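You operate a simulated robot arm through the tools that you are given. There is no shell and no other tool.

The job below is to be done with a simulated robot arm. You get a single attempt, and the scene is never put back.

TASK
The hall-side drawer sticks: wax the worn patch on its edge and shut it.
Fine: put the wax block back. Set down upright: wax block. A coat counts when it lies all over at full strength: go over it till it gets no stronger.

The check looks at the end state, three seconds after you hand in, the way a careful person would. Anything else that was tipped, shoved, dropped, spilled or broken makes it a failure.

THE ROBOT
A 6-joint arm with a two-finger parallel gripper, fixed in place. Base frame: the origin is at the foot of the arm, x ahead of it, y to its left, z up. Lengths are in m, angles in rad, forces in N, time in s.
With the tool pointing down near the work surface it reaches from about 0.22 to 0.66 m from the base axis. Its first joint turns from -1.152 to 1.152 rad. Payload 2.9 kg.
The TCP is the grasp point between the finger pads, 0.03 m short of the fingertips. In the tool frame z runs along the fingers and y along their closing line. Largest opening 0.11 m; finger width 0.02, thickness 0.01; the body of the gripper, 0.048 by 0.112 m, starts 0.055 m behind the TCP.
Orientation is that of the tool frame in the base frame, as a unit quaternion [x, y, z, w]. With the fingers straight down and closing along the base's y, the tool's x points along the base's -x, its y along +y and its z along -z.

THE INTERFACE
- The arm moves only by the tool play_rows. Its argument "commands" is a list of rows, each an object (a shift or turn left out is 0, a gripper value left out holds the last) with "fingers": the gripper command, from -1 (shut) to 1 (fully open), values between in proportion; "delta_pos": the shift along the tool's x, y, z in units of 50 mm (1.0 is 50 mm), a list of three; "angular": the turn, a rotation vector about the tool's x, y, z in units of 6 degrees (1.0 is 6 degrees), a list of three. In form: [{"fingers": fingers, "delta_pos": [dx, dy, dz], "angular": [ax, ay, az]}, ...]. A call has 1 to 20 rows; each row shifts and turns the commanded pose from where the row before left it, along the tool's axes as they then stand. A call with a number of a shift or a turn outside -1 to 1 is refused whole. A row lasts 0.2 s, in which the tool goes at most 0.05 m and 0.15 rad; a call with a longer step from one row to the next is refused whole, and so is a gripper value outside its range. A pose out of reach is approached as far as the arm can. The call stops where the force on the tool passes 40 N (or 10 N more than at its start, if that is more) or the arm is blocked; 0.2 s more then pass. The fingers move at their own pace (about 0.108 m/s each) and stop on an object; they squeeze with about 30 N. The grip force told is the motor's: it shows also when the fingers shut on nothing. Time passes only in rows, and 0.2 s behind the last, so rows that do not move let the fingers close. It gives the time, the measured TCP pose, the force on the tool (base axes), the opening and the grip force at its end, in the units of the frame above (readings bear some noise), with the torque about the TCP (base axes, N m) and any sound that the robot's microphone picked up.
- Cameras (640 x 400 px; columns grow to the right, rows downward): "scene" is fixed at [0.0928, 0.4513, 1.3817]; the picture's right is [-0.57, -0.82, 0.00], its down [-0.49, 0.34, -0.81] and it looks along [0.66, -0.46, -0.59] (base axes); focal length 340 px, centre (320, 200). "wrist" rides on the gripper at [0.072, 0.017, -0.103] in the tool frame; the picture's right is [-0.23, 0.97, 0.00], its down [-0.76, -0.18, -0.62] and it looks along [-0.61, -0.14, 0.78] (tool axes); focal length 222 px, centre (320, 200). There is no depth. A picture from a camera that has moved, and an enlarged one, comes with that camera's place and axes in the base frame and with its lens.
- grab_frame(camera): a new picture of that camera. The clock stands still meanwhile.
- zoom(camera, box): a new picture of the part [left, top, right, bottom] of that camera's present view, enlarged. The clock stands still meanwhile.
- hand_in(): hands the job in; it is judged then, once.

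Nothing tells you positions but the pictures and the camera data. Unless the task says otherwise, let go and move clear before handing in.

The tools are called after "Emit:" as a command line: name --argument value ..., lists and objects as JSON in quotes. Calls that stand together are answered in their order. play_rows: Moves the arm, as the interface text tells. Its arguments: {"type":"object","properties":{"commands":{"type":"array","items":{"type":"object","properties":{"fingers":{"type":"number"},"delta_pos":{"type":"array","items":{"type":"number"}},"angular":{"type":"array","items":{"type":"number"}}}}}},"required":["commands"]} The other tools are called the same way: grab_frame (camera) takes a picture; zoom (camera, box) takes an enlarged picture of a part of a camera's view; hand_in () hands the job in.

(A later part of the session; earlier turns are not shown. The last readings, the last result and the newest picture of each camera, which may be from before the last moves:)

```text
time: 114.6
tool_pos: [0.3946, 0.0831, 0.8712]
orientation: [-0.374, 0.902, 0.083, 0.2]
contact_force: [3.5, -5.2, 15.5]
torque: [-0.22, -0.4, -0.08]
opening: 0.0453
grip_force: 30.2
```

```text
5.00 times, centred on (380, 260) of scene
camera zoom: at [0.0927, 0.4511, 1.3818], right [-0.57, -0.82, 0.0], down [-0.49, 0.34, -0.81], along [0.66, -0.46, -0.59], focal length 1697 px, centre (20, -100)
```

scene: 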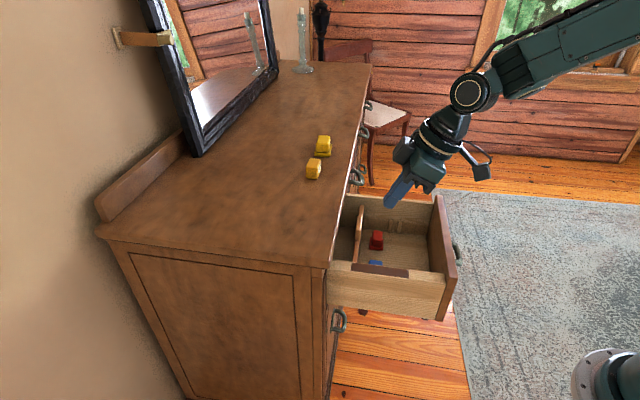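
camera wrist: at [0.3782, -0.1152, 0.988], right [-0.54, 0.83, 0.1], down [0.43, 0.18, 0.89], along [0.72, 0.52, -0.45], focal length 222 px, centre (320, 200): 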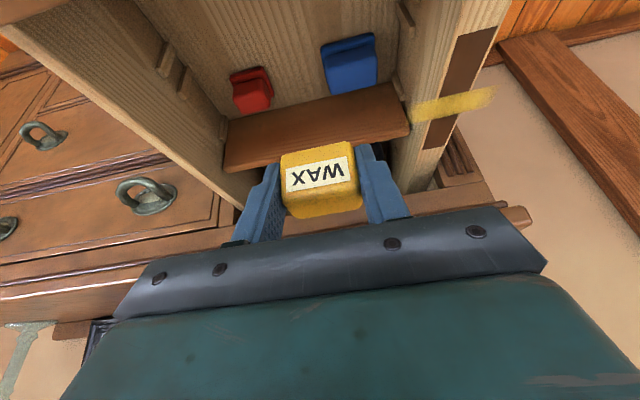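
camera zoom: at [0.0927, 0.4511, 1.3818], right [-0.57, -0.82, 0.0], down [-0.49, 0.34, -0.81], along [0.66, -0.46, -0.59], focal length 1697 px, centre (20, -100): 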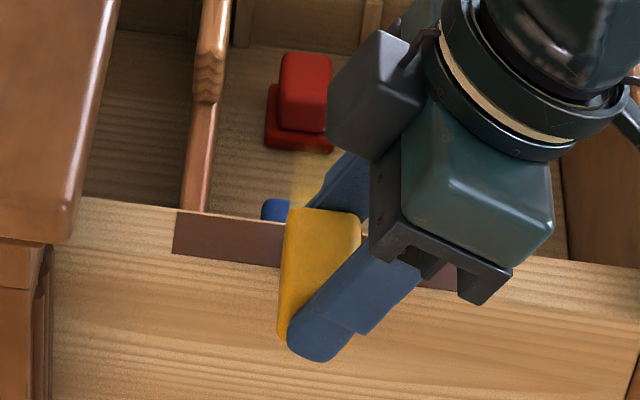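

Working well. I'll stroke back across to the inner side.

Emit:
play_rows --commands '[{"delta_pos": [0.0034, 0, 0.0072]}, {"delta_pos": [0, -0.1, 0]}, {"delta_pos": [0, -0.1, 0]}, {"delta_pos": [0, -0.1, 0]}, {"delta_pos": [0, -0.1, 0]}, {"delta_pos": [0, -0.1, 0]}, {"delta_pos": [0, -0.1, 0]}, {"delta_pos": [0, -0.1, 0]}, {"delta_pos": [0, -0.1, 0]}, {"delta_pos": [0, -0.1, 0]}, {"delta_pos": [0, -0.1, 0]}, {"delta_pos": [0, -0.1, 0]}, {"delta_pos": [0, -0.1, 0]}, {}]'

Emit:
play_rows --commands '[{"delta_pos": [0.0042, 0, 0.009]}, {"delta_pos": [0, 0.1, 0]}, {"delta_pos": [0, 0.1, 0]}, {"delta_pos": [0, 0.1, 0]}, {"delta_pos": [0, 0.1, 0]}, {"delta_pos": [0, 0.1, 0]}, {"delta_pos": [0, 0.1, 0]}, {"delta_pos": [0, 0.1, 0]}, {"delta_pos": [0, 0.1, 0]}, {"delta_pos": [0, 0.1, 0]}, {"delta_pos": [0, 0.1, 0]}, {"delta_pos": [0, 0.1, 0]}, {"delta_pos": [0, 0.1, 0]}, {}]'

Emit:
play_rows --commands '[{"delta_pos": [0.0034, 0, 0.0072]}, {"delta_pos": [0, -0.1, 0]}, {"delta_pos": [0, -0.1, 0]}, {"delta_pos": [0, -0.1, 0]}, {"delta_pos": [0, -0.1, 0]}, {"delta_pos": [0, -0.1, 0]}, {"delta_pos": [0, -0.1, 0]}, {"delta_pos": [0, -0.1, 0]}, {"delta_pos": [0, -0.1, 0]}, {"delta_pos": [0, -0.1, 0]}, {"delta_pos": [0, -0.1, 0]}, {"delta_pos": [0, -0.1, 0]}, {"delta_pos": [0, -0.1, 0]}, {}]'

Emit:
zoom --camera "scene" --box '[345, 220, 415, 300]'

Emit:
zoom --camera "wrist" --box '[220, 60, 460, 230]'

```text
time: 117.6
tool_pos: [0.4366, 0.0399, 0.8713]
orientation: [-0.374, 0.902, 0.083, 0.2]
contact_force: [-0.8, 0.4, 0.1]
torque: [0.0, -0.01, 0.0]
opening: 0.0452
grip_force: 29.6
```

```text
time: 120.6
tool_pos: [0.395, 0.0832, 0.8721]
orientation: [-0.374, 0.902, 0.082, 0.2]
contact_force: [2.4, -1.3, 8.1]
torque: [-0.15, -0.26, 0.02]
opening: 0.0451
grip_force: 29.5
```

```text
time: 123.6
tool_pos: [0.4352, 0.0404, 0.8697]
orientation: [-0.374, 0.902, 0.083, 0.199]
contact_force: [-5.3, 3.7, 19.7]
torque: [0.5, 0.37, 0.07]
opening: 0.0456
grip_force: 30.0
```

```text
5.00 times, centred on (380, 260) of scene
camera zoom: at [0.0924, 0.4513, 1.3817], right [-0.57, -0.82, 0.0], down [-0.49, 0.34, -0.81], along [0.66, -0.46, -0.59], focal length 1697 px, centre (20, -100)
```

zoom: 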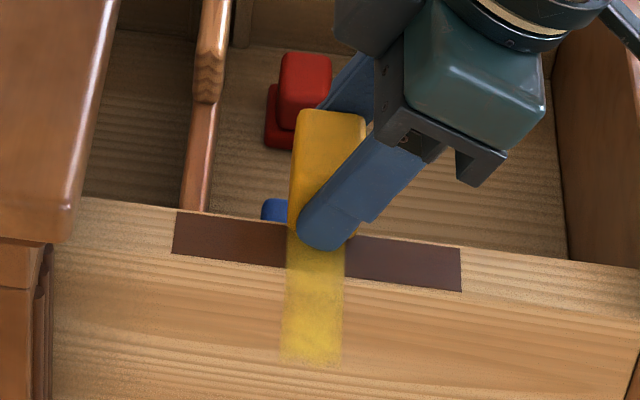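

```text
2.35 times, centred on (340, 145) of wrist
camera zoom: at [0.3466, -0.0247, 0.9315], right [-0.54, 0.83, 0.1], down [0.43, 0.18, 0.89], along [0.72, 0.52, -0.45], focal length 523 px, centre (273, 329)
```

zoom: 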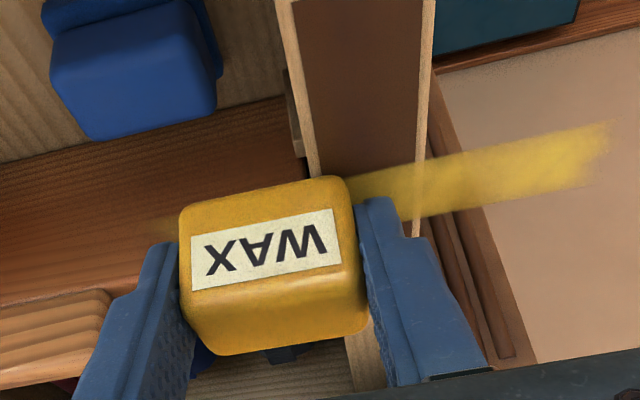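

The outer end now has a clear finished edge. I'll lift and check the inner end.

Emit:
play_rows --commands '[{"delta_pos": [-0.127, 0, -0.272]}, {"delta_pos": [-0.169, 0, -0.362]}, {"delta_pos": [0.3, -0.6, -0.14]}, {"delta_pos": [0.3, -0.6, -0.14]}, {"delta_pos": [0.3, -0.3, -0.14]}, {}]'

Emit:
zoom --camera "scene" --box '[345, 230, 405, 295]'

Emit:
zoom --camera "wrist" --box '[240, 40, 520, 230]'

```text
time: 125.0
tool_pos: [0.4565, -0.0478, 0.9047]
orientation: [-0.374, 0.902, 0.083, 0.2]
contact_force: [0.1, -0.2, -0.5]
torque: [0.0, -0.02, 0.0]
opening: 0.045
grip_force: 30.3
```

```text
6.15 times, centred on (375, 262) of scene
camera zoom: at [0.0928, 0.4512, 1.3817], right [-0.57, -0.82, 0.0], down [-0.49, 0.34, -0.81], along [0.66, -0.46, -0.59], focal length 2089 px, centre (-18, -185)
```

zoom: 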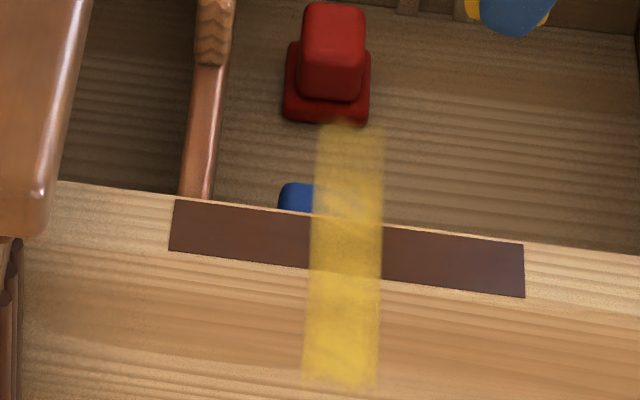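

```text
2.11 times, centred on (380, 135) of wrist
camera zoom: at [0.3664, -0.1131, 0.9669], right [-0.54, 0.83, 0.1], down [0.43, 0.18, 0.89], along [0.72, 0.52, -0.45], focal length 468 px, centre (194, 337)
```

zoom: 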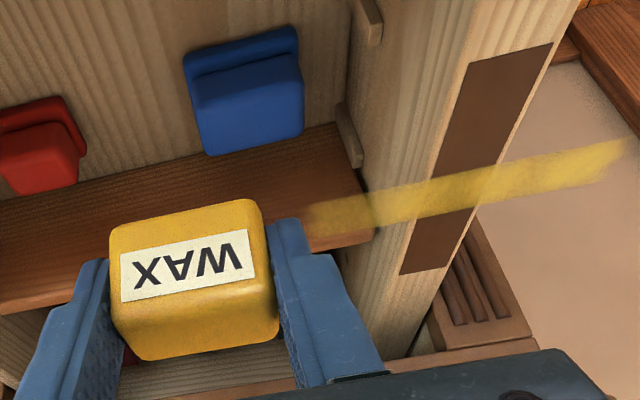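

The coat now spans the full length of its area (s≈0.19–0.313), but the inner half is thinner than the outer. I'll go back for more cross strokes until it gets no stronger.

Emit:
play_rows --commands '[{"delta_pos": [-0.302, 0.611, 0.141]}, {"delta_pos": [-0.302, 0.611, 0.141]}, {"delta_pos": [-0.302, 0.611, 0.141]}, {"delta_pos": [0.131, 0, 0.281]}, {"delta_pos": [0.131, 0, 0.281]}, {}, {}]'

Emit:
play_rows --commands '[{"delta_pos": [0.0085, 0, 0.018]}, {}]'

Emit:
play_rows --commands '[{"delta_pos": [0.0085, 0, 0.018]}, {}]'

Emit:
play_rows --commands '[{"delta_pos": [0.0085, 0, 0.018]}, {}]'

```text
time: 126.6
tool_pos: [0.4263, 0.0517, 0.873]
orientation: [-0.374, 0.902, 0.082, 0.2]
contact_force: [-0.4, -0.4, -0.5]
torque: [0.0, -0.01, -0.01]
opening: 0.0454
grip_force: 30.1
```

```text
time: 127.2
tool_pos: [0.4257, 0.0522, 0.8726]
orientation: [-0.373, 0.902, 0.082, 0.201]
contact_force: [-0.1, 0.4, -1.0]
torque: [0.01, 0.02, 0.0]
opening: 0.0454
grip_force: 30.3
```

```text
time: 127.8
tool_pos: [0.4263, 0.0515, 0.8721]
orientation: [-0.374, 0.902, 0.083, 0.2]
contact_force: [0.3, -0.6, -0.1]
torque: [-0.02, -0.01, 0.04]
opening: 0.045
grip_force: 30.3
```

```text
time: 128.4
tool_pos: [0.4263, 0.0519, 0.8717]
orientation: [-0.373, 0.902, 0.083, 0.2]
contact_force: [-0.8, 0.0, -1.0]
torque: [-0.01, 0.01, 0.02]
opening: 0.0453
grip_force: 30.2
```

Emit:
play_rows --commands '[{"delta_pos": [0.0085, 0, 0.018]}, {}]'

Emit:
play_rows --commands '[{"delta_pos": [0.0068, 0, 0.0145]}, {}]'

Emit:
play_rows --commands '[{"delta_pos": [0.0051, 0, 0.0109]}, {}]'

```text
time: 129.0
tool_pos: [0.4253, 0.0531, 0.8697]
orientation: [-0.373, 0.902, 0.082, 0.2]
contact_force: [0.2, 0.7, -0.8]
torque: [0.02, -0.02, 0.0]
opening: 0.0455
grip_force: 30.2
```

```text
time: 129.6
tool_pos: [0.4256, 0.0526, 0.8703]
orientation: [-0.374, 0.902, 0.084, 0.2]
contact_force: [-3.5, -1.6, 11.6]
torque: [0.06, 0.18, 0.01]
opening: 0.0454
grip_force: 30.2
```

```text
time: 130.2
tool_pos: [0.426, 0.0527, 0.8697]
orientation: [-0.373, 0.902, 0.082, 0.202]
contact_force: [-5.5, -1.6, 24.5]
torque: [0.17, 0.19, 0.04]
opening: 0.0455
grip_force: 30.1
```

Good contact. Inner-half strokes, several passes.

Emit:
play_rows --commands '[{"delta_pos": [0.002, 0, 0.004]}, {"delta_pos": [0, -0.1, 0]}, {"delta_pos": [0, -0.1, 0]}, {"delta_pos": [0, -0.1, 0]}, {"delta_pos": [0, -0.1, 0]}, {"delta_pos": [0, 0.1, 0]}, {"delta_pos": [0, 0.1, 0]}, {"delta_pos": [0, 0.1, 0]}, {"delta_pos": [0, 0.1, 0]}, {"delta_pos": [0, 0.1, 0]}, {"delta_pos": [0, 0.1, 0]}, {"delta_pos": [0, 0.1, 0]}, {"delta_pos": [0, -0.1, 0]}, {"delta_pos": [0, -0.1, 0]}, {"delta_pos": [0, -0.1, 0]}, {"delta_pos": [0, -0.1, 0]}, {"delta_pos": [0, -0.1, 0]}, {"delta_pos": [0, -0.1, 0]}, {"delta_pos": [0, -0.1, 0]}, {}]'

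Emit:
play_rows --commands '[{"delta_pos": [0.0034, 0, 0.0072]}, {"delta_pos": [0, 0.1, 0]}, {"delta_pos": [0, 0.1, 0]}, {"delta_pos": [0, 0.1, 0]}, {"delta_pos": [0, 0.1, 0]}, {"delta_pos": [0, 0.1, 0]}, {"delta_pos": [0, 0.1, 0]}, {"delta_pos": [0, 0.1, 0]}, {"delta_pos": [0, 0.1, 0]}, {"delta_pos": [0, 0.1, 0]}, {"delta_pos": [0, 0.1, 0]}, {"delta_pos": [0, 0.1, 0]}, {"delta_pos": [0, 0.1, 0]}, {"delta_pos": [0, 0.1, 0]}, {}]'

Emit:
zoom --camera "wrist" --box '[140, 60, 420, 230]'

Emit:
zoom --camera "scene" --box '[345, 220, 415, 300]'

```text
time: 133.6
tool_pos: [0.4218, 0.0555, 0.8684]
orientation: [-0.377, 0.901, 0.095, 0.193]
contact_force: [-3.7, 1.6, 7.2]
torque: [0.11, 0.1, 0.04]
opening: 0.0453
grip_force: 30.0
stopped in row 17: the force on the tool passed its limit at 43 N (the readings are from after the stop); the commanded pose is now the measured one
```

```text
time: 135.2
tool_pos: [0.4118, 0.0665, 0.8675]
orientation: [-0.372, 0.903, 0.082, 0.2]
contact_force: [2.8, -2.3, -1.2]
torque: [-0.1, -0.07, -0.03]
opening: 0.0452
grip_force: 30.3
stopped in row 7: the force on the tool passed its limit at 45 N (the readings are from after the stop); the commanded pose is now the measured one
```

```text
2.29 times, centred on (280, 145) of wrist
camera zoom: at [0.3213, 0.0025, 0.9293], right [-0.54, 0.84, 0.1], down [0.43, 0.17, 0.89], along [0.72, 0.52, -0.45], focal length 508 px, centre (411, 326)
```

zoom: 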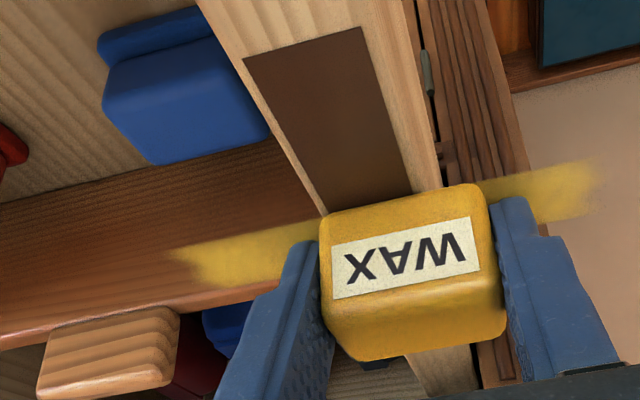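

```text
5.00 times, centred on (380, 260) of scene
camera zoom: at [0.0928, 0.4512, 1.3817], right [-0.57, -0.82, 0.0], down [-0.49, 0.34, -0.81], along [0.66, -0.46, -0.59], focal length 1697 px, centre (20, -100)
```

zoom: 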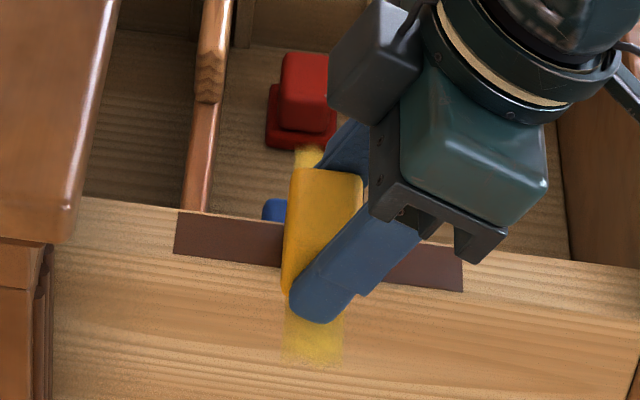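

The fingertips snagged the rail edges because the block has crept up in the grip again. I'll set it on the rail and re-grip higher.

Emit:
play_rows --commands '[{"delta_pos": [0.0085, 0, 0.018]}, {}]'

Emit:
play_rows --commands '[{"delta_pos": [0.0085, 0, 0.018]}, {}]'

```text
time: 135.8
tool_pos: [0.4115, 0.0673, 0.8675]
orientation: [-0.373, 0.902, 0.084, 0.201]
contact_force: [0.6, -5.2, 16.3]
torque: [-0.2, -0.04, -0.08]
opening: 0.0453
grip_force: 29.8
```

```text
time: 136.3
tool_pos: [0.411, 0.0683, 0.8667]
orientation: [-0.373, 0.902, 0.084, 0.201]
contact_force: [3.7, -4.4, 25.0]
torque: [-0.18, -0.28, -0.01]
opening: 0.0452
grip_force: 29.9
```

The inner tip may be resting on the rail's edge. I'll lift 2 mm, shift 6 mm inward and set down again before opening.

Emit:
play_rows --commands '[{"delta_pos": [-0.017, 0, -0.036]}, {"delta_pos": [0, -0.12, 0]}, {"delta_pos": [0.0085, 0, 0.018]}, {}]'

Emit:
play_rows --commands '[{"delta_pos": [0.0085, 0, 0.018]}, {}]'

Emit:
zoom --camera "wrist" --box '[200, 60, 440, 230]'

```text
time: 137.3
tool_pos: [0.4147, 0.0641, 0.8665]
orientation: [-0.373, 0.903, 0.084, 0.198]
contact_force: [-3.3, 3.6, 11.6]
torque: [0.1, -0.03, 0.06]
opening: 0.0454
grip_force: 29.9
```

```text
time: 137.9
tool_pos: [0.4152, 0.0638, 0.8665]
orientation: [-0.372, 0.902, 0.084, 0.2]
contact_force: [-7.3, 5.0, 25.1]
torque: [0.16, -0.02, 0.06]
opening: 0.0455
grip_force: 29.3
```

```text
2.35 times, centred on (320, 145) of wrist
camera zoom: at [0.3254, -0.0011, 0.9281], right [-0.54, 0.83, 0.1], down [0.43, 0.17, 0.89], along [0.72, 0.52, -0.45], focal length 523 px, centre (320, 329)
```

zoom: 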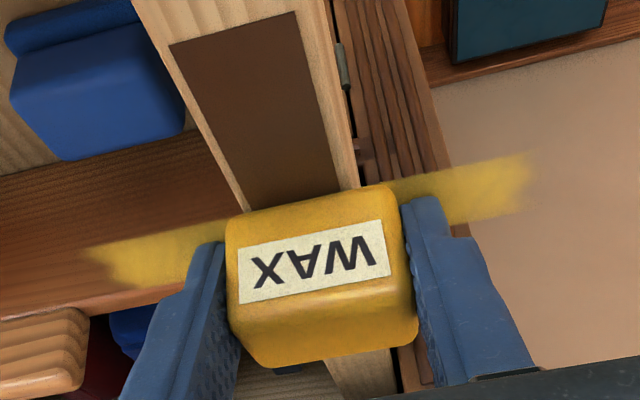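

Seated squarely on the rail. Opening, raising 9 mm, re-gripping.

Emit:
play_rows --commands '[{"delta_pos": [-0.0068, 0, -0.0145]}, {"fingers": -0.1}, {"fingers": 0.08}, {}, {"delta_pos": [-0.038, 0, -0.0815]}, {"delta_pos": [-0.038, 0, -0.0815]}, {}, {"fingers": 0.0}, {"fingers": -0.1}, {"fingers": -0.2}, {"fingers": -1}, {}, {}]'

Emit:
zoom --camera "wrist" --box '[200, 60, 440, 230]'

Emit:
zoom --camera "scene" --box '[345, 220, 415, 300]'

```text
time: 140.8
tool_pos: [0.4147, 0.0632, 0.8751]
orientation: [-0.372, 0.903, 0.084, 0.199]
contact_force: [0.7, 0.0, 1.6]
torque: [-0.04, -0.02, 0.02]
opening: 0.0453
grip_force: 30.0
```

```text
2.35 times, centred on (320, 145) of wrist
camera zoom: at [0.3248, -0.0013, 0.9374], right [-0.54, 0.83, 0.1], down [0.43, 0.17, 0.89], along [0.72, 0.52, -0.45], focal length 523 px, centre (320, 329)
```

zoom: 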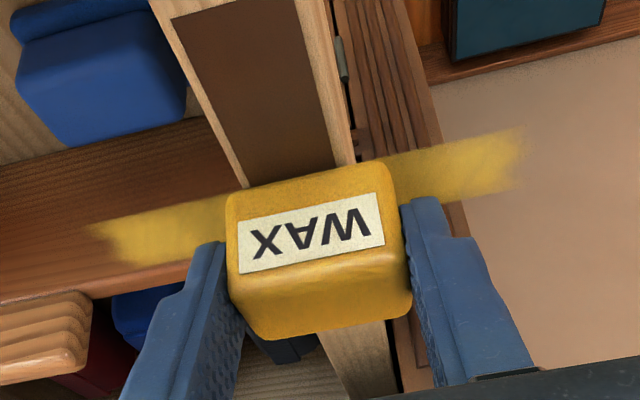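

```text
5.00 times, centred on (380, 260) of scene
camera zoom: at [0.0928, 0.4513, 1.3817], right [-0.57, -0.82, 0.0], down [-0.49, 0.34, -0.81], along [0.66, -0.46, -0.59], focal length 1697 px, centre (20, -100)
```

zoom: 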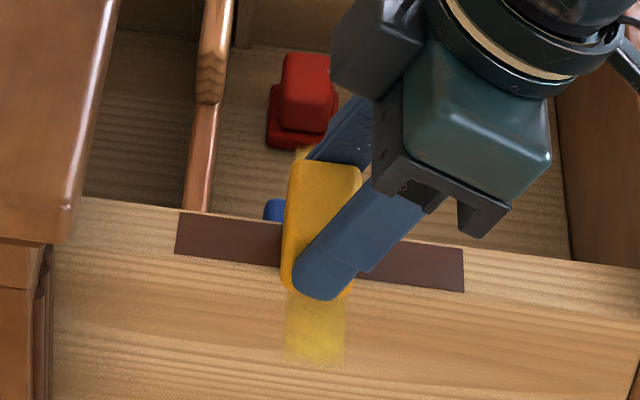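

Re-gripped. Continuing cross strokes over the full width with lighter pressure.

Emit:
play_rows --commands '[{"delta_pos": [0.0045, 0, 0.0095]}, {"delta_pos": [0, 0.1, 0]}, {"delta_pos": [0, 0.1, 0]}, {"delta_pos": [0, 0.1, 0]}, {"delta_pos": [0, 0.1, 0]}, {"delta_pos": [0, 0.1, 0]}, {"delta_pos": [0, 0.1, 0]}, {"delta_pos": [0, -0.1, 0]}, {"delta_pos": [0, -0.1, 0]}, {"delta_pos": [0, -0.1, 0]}, {"delta_pos": [0, -0.1, 0]}, {"delta_pos": [0, -0.1, 0]}, {"delta_pos": [0, -0.1, 0]}, {"delta_pos": [0, -0.1, 0]}, {"delta_pos": [0, -0.1, 0]}, {"delta_pos": [0, -0.1, 0]}, {"delta_pos": [0, -0.1, 0]}, {"delta_pos": [0, -0.1, 0]}, {"delta_pos": [0, -0.1, 0]}, {}]'

Emit:
play_rows --commands '[{"delta_pos": [0.0034, 0, 0.0072]}, {"delta_pos": [0, -0.1, 0]}, {"delta_pos": [0, 0.1, 0]}, {"delta_pos": [0, 0.1, 0]}, {"delta_pos": [0, 0.1, 0]}, {"delta_pos": [0, 0.1, 0]}, {"delta_pos": [0, 0.1, 0]}, {"delta_pos": [0, 0.1, 0]}, {"delta_pos": [0, 0.1, 0]}, {"delta_pos": [0, -0.1, 0]}, {"delta_pos": [0, -0.1, 0]}, {"delta_pos": [0, -0.1, 0]}, {"delta_pos": [0, -0.1, 0]}, {"delta_pos": [0, -0.1, 0]}, {"delta_pos": [0, -0.1, 0]}, {"delta_pos": [0, -0.1, 0]}, {}]'

Emit:
zoom --camera "wrist" --box '[220, 60, 460, 230]'

Emit:
zoom --camera "scene" --box '[345, 220, 415, 300]'

```text
time: 144.9
tool_pos: [0.4367, 0.0425, 0.8741]
orientation: [-0.372, 0.903, 0.084, 0.199]
contact_force: [-3.7, 2.5, 14.8]
torque: [0.36, 0.25, 0.06]
opening: 0.0452
grip_force: 30.4
```

```text
time: 148.6
tool_pos: [0.4401, 0.0379, 0.8748]
orientation: [-0.374, 0.902, 0.084, 0.199]
contact_force: [-0.6, -0.7, 0.8]
torque: [-0.03, -0.04, -0.01]
opening: 0.045
grip_force: 30.6
```

```text
2.35 times, centred on (340, 145) of wrist
camera zoom: at [0.3495, -0.0259, 0.9362], right [-0.54, 0.83, 0.1], down [0.43, 0.17, 0.89], along [0.72, 0.52, -0.45], focal length 523 px, centre (273, 329)
```

zoom: 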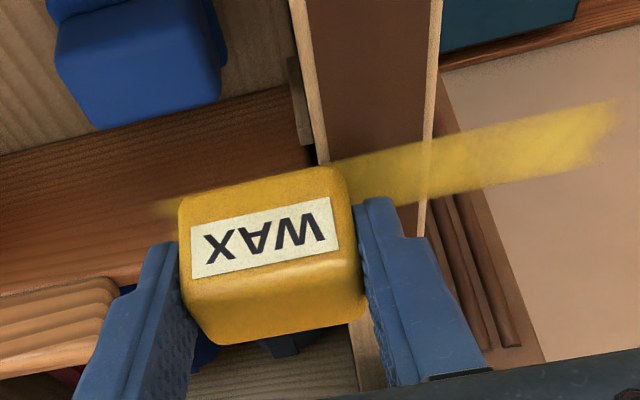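

```text
5.00 times, centred on (380, 260) of scene
camera zoom: at [0.0928, 0.4513, 1.3817], right [-0.57, -0.82, 0.0], down [-0.49, 0.34, -0.81], along [0.66, -0.46, -0.59], focal length 1697 px, centre (20, -100)
```

zoom: 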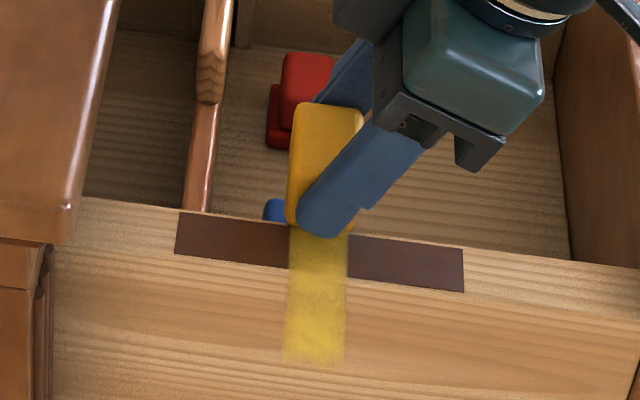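

I'll lift away and compare the coat with the previous look.

Emit:
play_rows --commands '[{"delta_pos": [-0.127, 0, -0.272]}, {"delta_pos": [-0.169, 0, -0.362]}, {"delta_pos": [0.3, -0.6, -0.14]}, {"delta_pos": [0.3, -0.6, -0.14]}, {"delta_pos": [0.3, -0.2, -0.14]}, {}]'

Emit:
zoom --camera "scene" --box '[345, 230, 405, 295]'

Emit:
zoom --camera "wrist" --box '[240, 40, 520, 230]'

```text
time: 149.9
tool_pos: [0.4527, -0.0474, 0.9096]
orientation: [-0.373, 0.902, 0.085, 0.198]
contact_force: [-0.2, 0.2, -1.2]
torque: [0.02, -0.04, -0.02]
opening: 0.045
grip_force: 30.3
```

```text
6.15 times, centred on (375, 262) of scene
camera zoom: at [0.0928, 0.4512, 1.3817], right [-0.57, -0.82, 0.0], down [-0.49, 0.34, -0.81], along [0.66, -0.46, -0.59], focal length 2089 px, centre (-18, -185)
```

zoom: 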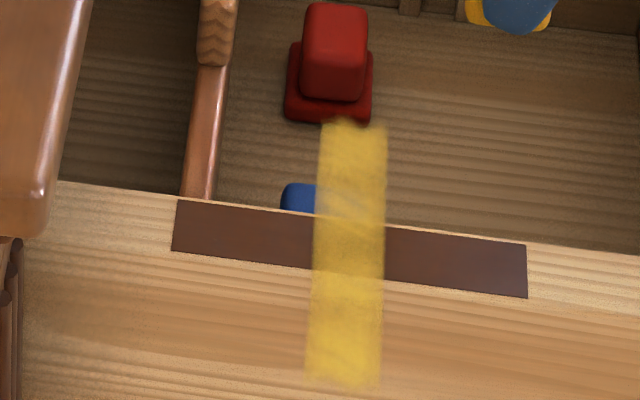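

```text
2.11 times, centred on (380, 135) of wrist
camera zoom: at [0.3641, -0.1114, 0.9712], right [-0.54, 0.83, 0.1], down [0.43, 0.17, 0.89], along [0.72, 0.52, -0.45], focal length 468 px, centre (194, 337)
```

zoom: 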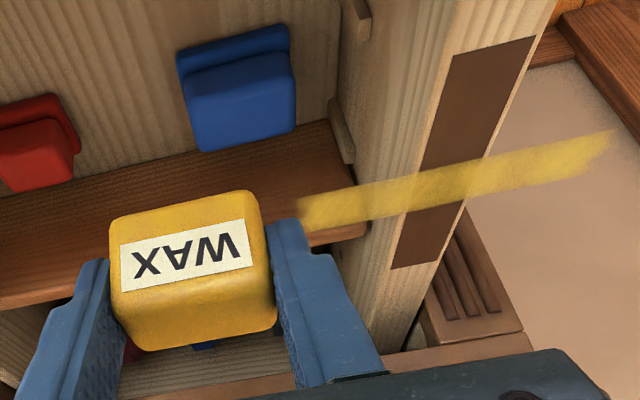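

The coat is clearly stronger and more even, with a slightly thin spot just inside the rail. More passes are needed to be sure it's saturated.

Emit:
play_rows --commands '[{"delta_pos": [-0.31, 0.591, 0.145]}, {"delta_pos": [-0.31, 0.591, 0.145]}, {"delta_pos": [-0.31, 0.591, 0.145]}, {"delta_pos": [0.144, 0, 0.309]}, {"delta_pos": [0.144, 0, 0.309]}, {}, {}]'

Emit:
play_rows --commands '[{"delta_pos": [0.0085, 0, 0.018]}, {}]'

Emit:
play_rows --commands '[{"delta_pos": [0.0085, 0, 0.018]}, {}]'

Emit:
play_rows --commands '[{"delta_pos": [0.0068, 0, 0.0145]}, {}]'

```text
time: 151.6
tool_pos: [0.4255, 0.053, 0.8759]
orientation: [-0.373, 0.903, 0.084, 0.198]
contact_force: [0.0, -0.2, -0.9]
torque: [0.0, 0.03, 0.02]
opening: 0.0451
grip_force: 30.5
```

```text
time: 152.2
tool_pos: [0.4274, 0.0517, 0.8745]
orientation: [-0.373, 0.902, 0.085, 0.199]
contact_force: [-0.6, -0.4, -0.6]
torque: [0.01, 0.01, 0.04]
opening: 0.0453
grip_force: 29.9
```

```text
time: 152.8
tool_pos: [0.4261, 0.0527, 0.8736]
orientation: [-0.373, 0.903, 0.084, 0.199]
contact_force: [-0.9, -0.7, 3.1]
torque: [0.04, 0.1, 0.01]
opening: 0.0452
grip_force: 29.6
```

```text
time: 153.3
tool_pos: [0.4275, 0.0527, 0.8745]
orientation: [-0.373, 0.902, 0.085, 0.2]
contact_force: [-4.4, 1.1, 20.7]
torque: [0.22, 0.21, 0.04]
opening: 0.0449
grip_force: 29.6
```

Contact good. Several full cross strokes now.

Emit:
play_rows --commands '[{"delta_pos": [0, -0.1, 0]}, {"delta_pos": [0, -0.1, 0]}, {"delta_pos": [0, -0.1, 0]}, {"delta_pos": [0, 0.1, 0]}, {"delta_pos": [0, 0.1, 0]}, {"delta_pos": [0, 0.1, 0]}, {"delta_pos": [0, 0.1, 0]}, {"delta_pos": [0, 0.1, 0]}, {"delta_pos": [0, 0.1, 0]}, {"delta_pos": [0, 0.1, 0]}, {"delta_pos": [0, 0.1, 0]}, {"delta_pos": [0, 0.1, 0]}, {"delta_pos": [0, 0.1, 0]}, {"delta_pos": [0, 0.1, 0]}, {"delta_pos": [0, 0.1, 0]}, {}]'

Emit:
play_rows --commands '[{"delta_pos": [0.003, 0, 0.0064]}, {"delta_pos": [0, -0.1, 0]}, {"delta_pos": [0, -0.1, 0]}, {"delta_pos": [0, -0.1, 0]}, {"delta_pos": [0, -0.1, 0]}, {"delta_pos": [0, -0.1, 0]}, {"delta_pos": [0, -0.1, 0]}, {"delta_pos": [0, -0.1, 0]}, {"delta_pos": [0, -0.1, 0]}, {"delta_pos": [0, -0.1, 0]}, {"delta_pos": [0, -0.1, 0]}, {"delta_pos": [0, -0.1, 0]}, {"delta_pos": [0, -0.1, 0]}, {}]'

Emit:
play_rows --commands '[{"delta_pos": [0.003, 0, 0.0064]}, {"delta_pos": [0, 0.1, 0]}, {"delta_pos": [0, 0.1, 0]}, {"delta_pos": [0, 0.1, 0]}, {"delta_pos": [0, 0.1, 0]}, {"delta_pos": [0, 0.1, 0]}, {"delta_pos": [0, 0.1, 0]}, {"delta_pos": [0, 0.1, 0]}, {"delta_pos": [0, 0.1, 0]}, {"delta_pos": [0, 0.1, 0]}, {"delta_pos": [0, 0.1, 0]}, {"delta_pos": [0, 0.1, 0]}, {"delta_pos": [0, 0.1, 0]}, {}]'

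```text
time: 156.8
tool_pos: [0.395, 0.0847, 0.8726]
orientation: [-0.373, 0.902, 0.084, 0.199]
contact_force: [5.3, -3.8, 14.8]
torque: [-0.26, -0.45, -0.06]
opening: 0.0451
grip_force: 29.6
```

```text
time: 159.8
tool_pos: [0.438, 0.0415, 0.8715]
orientation: [-0.373, 0.903, 0.084, 0.199]
contact_force: [-0.1, -0.7, 0.8]
torque: [-0.03, 0.07, 0.03]
opening: 0.0453
grip_force: 30.0
```

```text
time: 162.8
tool_pos: [0.3969, 0.0849, 0.8722]
orientation: [-0.372, 0.903, 0.084, 0.199]
contact_force: [0.9, 0.1, -0.1]
torque: [-0.03, -0.01, 0.01]
opening: 0.0451
grip_force: 29.7
```

Emit:
play_rows --commands '[{"delta_pos": [0.0085, 0, 0.018]}, {}]'

Emit:
play_rows --commands '[{"delta_pos": [0.0051, 0, 0.0109]}, {"delta_pos": [0, -0.1, 0]}, {"delta_pos": [0, -0.1, 0]}, {"delta_pos": [0, -0.1, 0]}, {"delta_pos": [0, -0.1, 0]}, {"delta_pos": [0, -0.1, 0]}, {"delta_pos": [0, -0.1, 0]}, {"delta_pos": [0, -0.1, 0]}, {"delta_pos": [0, -0.1, 0]}, {"delta_pos": [0, -0.1, 0]}, {"delta_pos": [0, -0.1, 0]}, {"delta_pos": [0, -0.1, 0]}, {"delta_pos": [0, -0.1, 0]}, {}]'

Emit:
zoom --camera "wrist" --box '[220, 60, 460, 230]'

```text
time: 163.3
tool_pos: [0.3959, 0.0849, 0.872]
orientation: [-0.373, 0.902, 0.083, 0.2]
contact_force: [-2.9, -0.7, 17.2]
torque: [-0.24, -0.15, -0.05]
opening: 0.0453
grip_force: 30.1
```

```text
time: 166.3
tool_pos: [0.4368, 0.041, 0.8699]
orientation: [-0.372, 0.903, 0.084, 0.198]
contact_force: [-3.4, 3.7, 15.9]
torque: [0.39, 0.24, 0.06]
opening: 0.0452
grip_force: 30.1
```

```text
2.35 times, centred on (340, 145) of wrist
camera zoom: at [0.3485, -0.0228, 0.9321], right [-0.54, 0.83, 0.1], down [0.43, 0.17, 0.89], along [0.72, 0.52, -0.45], focal length 523 px, centre (273, 329)
```

zoom: 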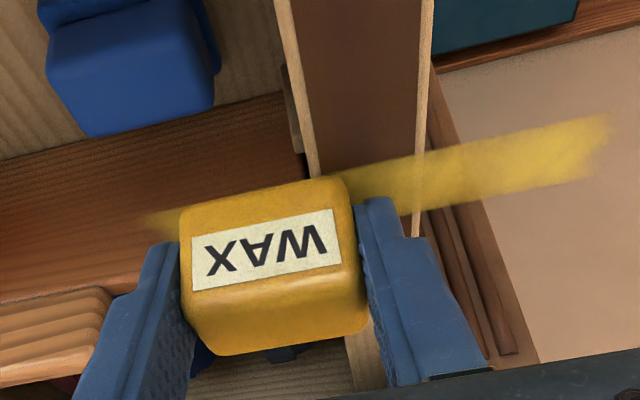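

I'll lift and compare again.

Emit:
play_rows --commands '[{"delta_pos": [-0.127, 0, -0.272]}, {"delta_pos": [-0.169, 0, -0.362]}, {"delta_pos": [0.3, -0.6, -0.14]}, {"delta_pos": [0.3, -0.6, -0.14]}, {"delta_pos": [0.3, -0.2, -0.14]}, {}]'

Emit:
zoom --camera "scene" --box '[345, 230, 405, 295]'

Emit:
zoom --camera "scene" --box '[362, 240, 392, 295]'

Emit:
zoom --camera "wrist" --box '[360, 90, 520, 150]'

```text
time: 167.8
tool_pos: [0.4534, -0.043, 0.9072]
orientation: [-0.373, 0.902, 0.084, 0.198]
contact_force: [1.0, -0.2, 0.0]
torque: [0.02, 0.03, 0.03]
opening: 0.045
grip_force: 30.3
```

```text
6.15 times, centred on (375, 262) of scene
camera zoom: at [0.0928, 0.4512, 1.3817], right [-0.57, -0.82, 0.0], down [-0.49, 0.34, -0.81], along [0.66, -0.46, -0.59], focal length 2089 px, centre (-18, -185)
```

zoom: 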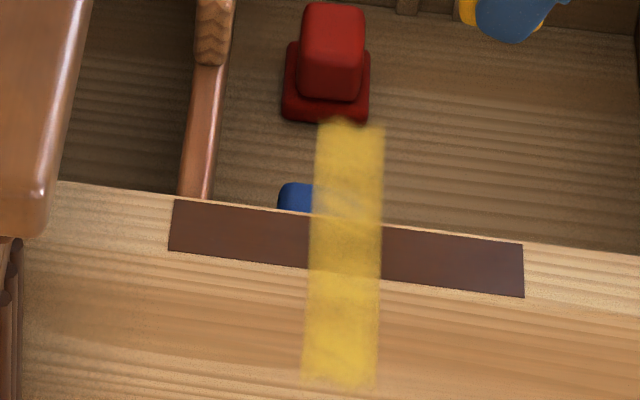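

```text
7.27 times, centred on (377, 268) of scene
camera zoom: at [0.0928, 0.4512, 1.3817], right [-0.57, -0.82, 0.0], down [-0.49, 0.34, -0.81], along [0.66, -0.46, -0.59], focal length 2469 px, centre (-94, -291)
```

zoom: 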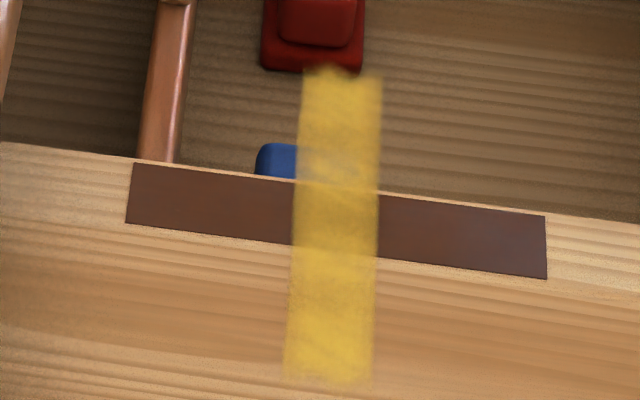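

```text
4.00 times, centred on (440, 120) of wrist
camera zoom: at [0.3639, -0.108, 0.969], right [-0.54, 0.83, 0.1], down [0.43, 0.17, 0.89], along [0.72, 0.52, -0.45], focal length 888 px, centre (-160, 520)
```

zoom: 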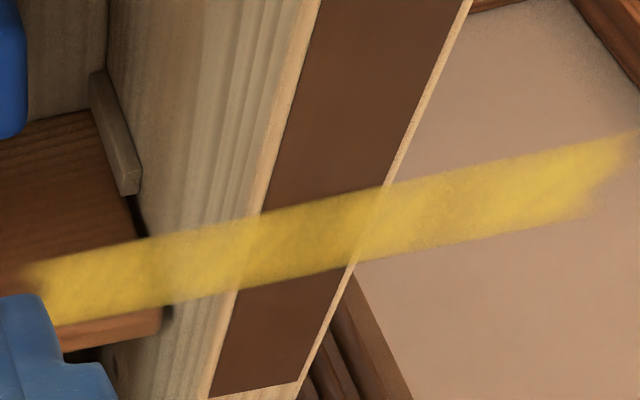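

It looks nearly the same as before, so it's close to saturated. I'll re-grip once more and do another round, going slightly further at both ends, to be sure.

Emit:
play_rows --commands '[{"delta_pos": [-0.31, 0.661, 0.145]}, {"delta_pos": [-0.31, 0.661, 0.145]}, {"delta_pos": [-0.28, 0.661, 0.131]}, {"delta_pos": [0.144, 0, 0.309]}, {"delta_pos": [0.144, 0, 0.309]}, {}, {}]'

Emit:
play_rows --commands '[{"delta_pos": [0.0085, 0, 0.018]}, {}]'

Emit:
play_rows --commands '[{"delta_pos": [0.0085, 0, 0.018]}, {}]'

Emit:
play_rows --commands '[{"delta_pos": [0.0085, 0, 0.018]}, {}]'

```text
time: 169.3
tool_pos: [0.4178, 0.0612, 0.8712]
orientation: [-0.372, 0.903, 0.084, 0.199]
contact_force: [0.2, -0.1, -0.3]
torque: [0.02, 0.04, 0.01]
opening: 0.0451
grip_force: 30.0
```

```text
time: 169.9
tool_pos: [0.4184, 0.062, 0.8706]
orientation: [-0.373, 0.903, 0.084, 0.198]
contact_force: [-1.0, 0.0, -0.4]
torque: [0.01, 0.0, 0.04]
opening: 0.0453
grip_force: 30.0
```

```text
time: 170.6
tool_pos: [0.4181, 0.0624, 0.8704]
orientation: [-0.373, 0.902, 0.084, 0.199]
contact_force: [-0.9, -3.1, 11.1]
torque: [-0.08, -0.03, -0.05]
opening: 0.0453
grip_force: 29.9
```

```text
time: 171.2
tool_pos: [0.419, 0.0625, 0.8691]
orientation: [-0.373, 0.902, 0.084, 0.201]
contact_force: [2.7, 0.0, 23.9]
torque: [0.1, -0.12, 0.01]
opening: 0.0452
grip_force: 30.2
```

Emit:
play_rows --commands '[{"delta_pos": [-0.0068, 0, -0.0145]}, {"fingers": -0.1}, {"fingers": 0.08}, {}, {"delta_pos": [-0.03, 0, -0.0634]}, {"delta_pos": [-0.03, 0, -0.0634]}, {}, {"fingers": 0.0}, {"fingers": -0.1}, {"fingers": -0.2}, {"fingers": -1}, {}, {}]'

Emit:
play_rows --commands '[{"delta_pos": [0.0045, 0, 0.0095]}, {"delta_pos": [0, 0.1, 0]}, {"delta_pos": [0, 0.1, 0]}, {"delta_pos": [0, 0.1, 0]}, {"delta_pos": [0, 0.1, 0]}, {"delta_pos": [0, 0.1, 0]}, {"delta_pos": [0, 0.1, 0]}, {"delta_pos": [0, 0.1, 0]}, {}]'

Emit:
play_rows --commands '[{"delta_pos": [0.003, 0, 0.0064]}, {"delta_pos": [0, -0.1, 0]}, {"delta_pos": [0, -0.1, 0]}, {"delta_pos": [0, -0.1, 0]}, {"delta_pos": [0, -0.1, 0]}, {"delta_pos": [0, -0.1, 0]}, {"delta_pos": [0, -0.1, 0]}, {"delta_pos": [0, -0.1, 0]}, {"delta_pos": [0, -0.1, 0]}, {"delta_pos": [0, -0.1, 0]}, {"delta_pos": [0, -0.1, 0]}, {"delta_pos": [0, -0.1, 0]}, {"delta_pos": [0, -0.1, 0]}, {"delta_pos": [0, -0.1, 0]}, {}]'

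Emit:
play_rows --commands '[{"delta_pos": [0.0042, 0, 0.009]}, {"delta_pos": [0, 0.1, 0]}, {"delta_pos": [0, 0.1, 0]}, {"delta_pos": [0, 0.1, 0]}, {"delta_pos": [0, 0.1, 0]}, {"delta_pos": [0, 0.1, 0]}, {"delta_pos": [0, 0.1, 0]}, {"delta_pos": [0, 0.1, 0]}, {"delta_pos": [0, 0.1, 0]}, {"delta_pos": [0, 0.1, 0]}, {"delta_pos": [0, 0.1, 0]}, {"delta_pos": [0, 0.1, 0]}, {"delta_pos": [0, 0.1, 0]}, {"delta_pos": [0, 0.1, 0]}, {}]'

```text
time: 173.9
tool_pos: [0.4193, 0.0642, 0.8769]
orientation: [-0.373, 0.903, 0.084, 0.198]
contact_force: [0.7, 0.0, 1.2]
torque: [0.0, -0.06, -0.02]
opening: 0.0453
grip_force: 30.3
```

```text
time: 175.9
tool_pos: [0.3922, 0.0873, 0.8761]
orientation: [-0.372, 0.903, 0.083, 0.199]
contact_force: [2.0, -0.8, 3.7]
torque: [-0.1, -0.14, -0.01]
opening: 0.0453
grip_force: 29.8
```

```text
time: 179.2
tool_pos: [0.4386, 0.0413, 0.8754]
orientation: [-0.373, 0.902, 0.083, 0.199]
contact_force: [-2.3, 1.9, 8.6]
torque: [0.27, 0.14, 0.04]
opening: 0.045
grip_force: 29.6
```

```text
time: 182.3
tool_pos: [0.3929, 0.0863, 0.8749]
orientation: [-0.373, 0.902, 0.085, 0.199]
contact_force: [3.8, -4.0, 10.7]
torque: [-0.3, -0.37, -0.04]
opening: 0.0452
grip_force: 29.2
```

Steady light contact. Another round trip with small shifts along the rail to cover the band's side edges.

Emit:
play_rows --commands '[{"delta_pos": [0.0034, 0, 0.0072]}, {"delta_pos": [-0.091, 0, 0.042]}, {"delta_pos": [0, -0.1, 0]}, {"delta_pos": [0, -0.1, 0]}, {"delta_pos": [0, -0.1, 0]}, {"delta_pos": [0, -0.1, 0]}, {"delta_pos": [0, -0.1, 0]}, {"delta_pos": [0, -0.1, 0]}, {"delta_pos": [0, -0.1, 0]}, {"delta_pos": [0, -0.1, 0]}, {"delta_pos": [0, -0.1, 0]}, {"delta_pos": [0, -0.1, 0]}, {"delta_pos": [0, -0.1, 0]}, {"delta_pos": [0, -0.1, 0]}, {"delta_pos": [0, -0.1, 0]}, {}]'

Emit:
play_rows --commands '[{"delta_pos": [0.0042, 0, 0.009]}, {"delta_pos": [0.163, 0, -0.076]}, {"delta_pos": [0, 0.1, 0]}, {"delta_pos": [0, 0.1, 0]}, {"delta_pos": [0, 0.1, 0]}, {"delta_pos": [0, 0.1, 0]}, {"delta_pos": [0, 0.1, 0]}, {"delta_pos": [0, 0.1, 0]}, {"delta_pos": [0, 0.1, 0]}, {"delta_pos": [0, 0.1, 0]}, {"delta_pos": [0, 0.1, 0]}, {"delta_pos": [0, 0.1, 0]}, {"delta_pos": [0, 0.1, 0]}, {"delta_pos": [0, 0.1, 0]}, {"delta_pos": [0, 0.1, 0]}, {}]'

Emit:
play_rows --commands '[{"delta_pos": [0.0034, 0, 0.0072]}, {"delta_pos": [-0.091, 0, 0.042]}, {"delta_pos": [0, -0.1, 0]}, {"delta_pos": [0, -0.1, 0]}, {"delta_pos": [0, -0.1, 0]}, {"delta_pos": [0, -0.1, 0]}, {"delta_pos": [0, -0.1, 0]}, {"delta_pos": [0, -0.1, 0]}, {"delta_pos": [0, -0.1, 0]}, {"delta_pos": [0, -0.1, 0]}, {"delta_pos": [0, -0.1, 0]}, {"delta_pos": [0, -0.1, 0]}, {"delta_pos": [0, -0.1, 0]}, {"delta_pos": [0, -0.1, 0]}, {"delta_pos": [0, -0.1, 0]}, {}]'

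Emit:
play_rows --commands '[{"delta_pos": [-0.127, 0, -0.272]}, {"delta_pos": [-0.169, 0, -0.362]}, {"delta_pos": [0.3, -0.6, -0.14]}, {"delta_pos": [0.3, -0.6, -0.14]}, {"delta_pos": [0.3, -0.2, -0.14]}, {}]'

Emit:
zoom --camera "scene" --box '[362, 240, 392, 295]'

Emit:
zoom --camera "wrist" --box '[360, 90, 520, 150]'

Emit:
grab_frame --camera "wrist"

```text
time: 185.8
tool_pos: [0.441, 0.0439, 0.8743]
orientation: [-0.373, 0.903, 0.084, 0.198]
contact_force: [-1.0, 0.6, 3.9]
torque: [0.1, 0.12, 0.02]
opening: 0.0451
grip_force: 30.2
```

```text
time: 189.2
tool_pos: [0.3898, 0.0855, 0.8738]
orientation: [-0.373, 0.902, 0.084, 0.198]
contact_force: [2.1, -2.7, 9.8]
torque: [-0.23, -0.25, 0.04]
opening: 0.0449
grip_force: 30.5
```

```text
time: 192.6
tool_pos: [0.4399, 0.0415, 0.8737]
orientation: [-0.373, 0.902, 0.085, 0.199]
contact_force: [-4.9, 5.0, 20.2]
torque: [0.53, 0.39, 0.04]
opening: 0.0451
grip_force: 30.1
```

```text
time: 193.9
tool_pos: [0.4528, -0.0436, 0.9075]
orientation: [-0.373, 0.903, 0.083, 0.198]
contact_force: [-1.1, -0.8, -1.5]
torque: [0.0, 0.01, -0.01]
opening: 0.0452
grip_force: 30.0
```

```text
7.27 times, centred on (377, 268) of scene
camera zoom: at [0.0928, 0.4512, 1.3817], right [-0.57, -0.82, 0.0], down [-0.49, 0.34, -0.81], along [0.66, -0.46, -0.59], focal length 2469 px, centre (-94, -291)
```

zoom: 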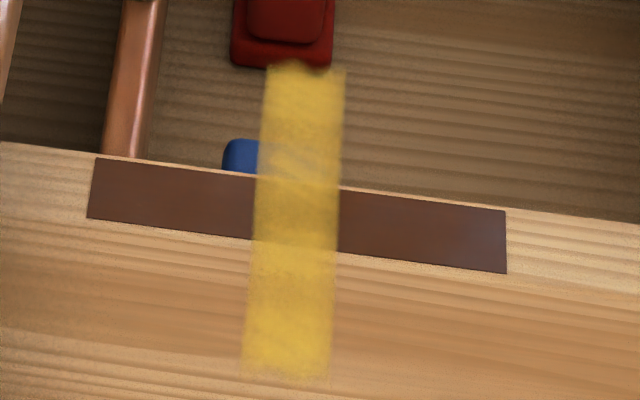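

```text
4.00 times, centred on (440, 120) of wrist
camera zoom: at [0.3628, -0.1079, 0.9697], right [-0.54, 0.83, 0.1], down [0.43, 0.17, 0.89], along [0.72, 0.52, -0.45], focal length 888 px, centre (-160, 520)
```

zoom: 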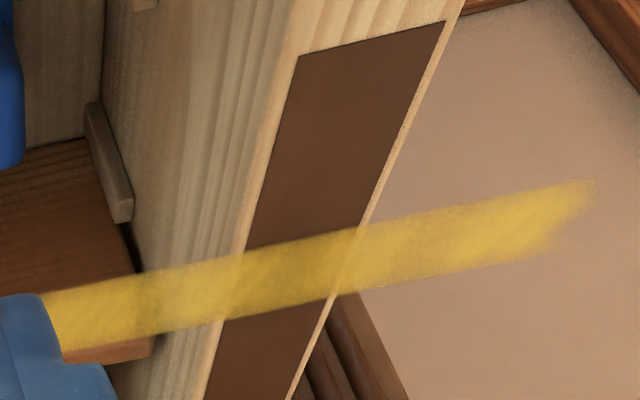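

```text
taken
camera wrist: at [0.3628, -0.1079, 0.9697], right [-0.54, 0.83, 0.1], down [0.43, 0.17, 0.89], along [0.72, 0.52, -0.45], focal length 222 px, centre (320, 200)
```

wrist: 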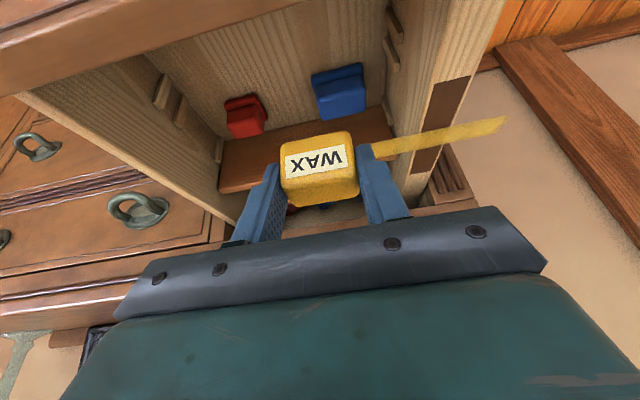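

The band now looks even along its whole length. Rubbing nudged the drawer in by about 1 cm, so I'll do one last round centred on the band's present position to confirm it gets no stronger.

Emit:
play_rows --commands '[{"delta_pos": [-0.366, 0.66, 0.171]}, {"delta_pos": [-0.366, 0.66, 0.171]}, {"delta_pos": [-0.366, 0.66, 0.171]}, {"delta_pos": [0.133, 0, 0.285]}, {"delta_pos": [0.133, 0, 0.285]}, {}, {}]'

Emit:
play_rows --commands '[{"delta_pos": [0.0085, 0, 0.018]}, {}]'

Emit:
play_rows --commands '[{"delta_pos": [0.0085, 0, 0.018]}, {}]'

Emit:
zoom --camera "scene" --box '[345, 220, 415, 300]'

```text
time: 195.6
tool_pos: [0.4259, 0.0706, 0.8772]
orientation: [-0.372, 0.903, 0.084, 0.199]
contact_force: [0.7, -0.8, -0.9]
torque: [0.0, -0.03, -0.04]
opening: 0.045
grip_force: 29.9
```

```text
time: 196.2
tool_pos: [0.4258, 0.0702, 0.8772]
orientation: [-0.373, 0.903, 0.084, 0.199]
contact_force: [-0.2, -1.6, -0.5]
torque: [0.0, -0.02, 0.02]
opening: 0.0453
grip_force: 29.8
```

```text
time: 196.8
tool_pos: [0.4257, 0.0706, 0.8743]
orientation: [-0.372, 0.903, 0.083, 0.199]
contact_force: [0.9, -0.8, -1.0]
torque: [0.0, 0.0, -0.01]
opening: 0.0452
grip_force: 30.3
```

```text
5.00 times, centred on (380, 260) of scene
camera zoom: at [0.0928, 0.4513, 1.3817], right [-0.57, -0.82, 0.0], down [-0.49, 0.34, -0.81], along [0.66, -0.46, -0.59], focal length 1697 px, centre (20, -100)
```

zoom: 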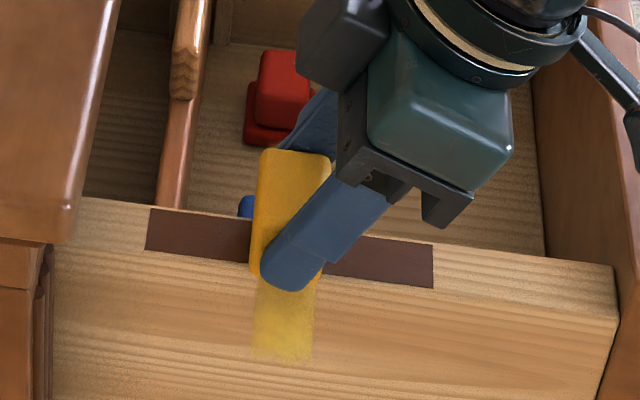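

Emit:
play_rows --commands '[{"delta_pos": [0.0085, 0, 0.018]}, {}]'

Emit:
play_rows --commands '[{"delta_pos": [0.0068, 0, 0.0145]}, {}]'

Emit:
play_rows --commands '[{"delta_pos": [0.0042, 0, 0.009]}, {}]'

```text
time: 197.3
tool_pos: [0.4243, 0.0701, 0.8746]
orientation: [-0.373, 0.903, 0.083, 0.199]
contact_force: [1.2, 0.3, -0.6]
torque: [0.02, -0.01, 0.01]
opening: 0.0451
grip_force: 29.9
```

```text
time: 197.9
tool_pos: [0.4267, 0.0696, 0.8748]
orientation: [-0.374, 0.902, 0.085, 0.199]
contact_force: [-1.4, 0.4, 5.3]
torque: [-0.01, 0.08, -0.01]
opening: 0.0451
grip_force: 30.3
```

```text
time: 198.6
tool_pos: [0.4272, 0.0713, 0.8738]
orientation: [-0.373, 0.902, 0.084, 0.199]
contact_force: [-4.6, 0.3, 13.3]
torque: [-0.01, 0.12, -0.02]
opening: 0.0451
grip_force: 29.9
```

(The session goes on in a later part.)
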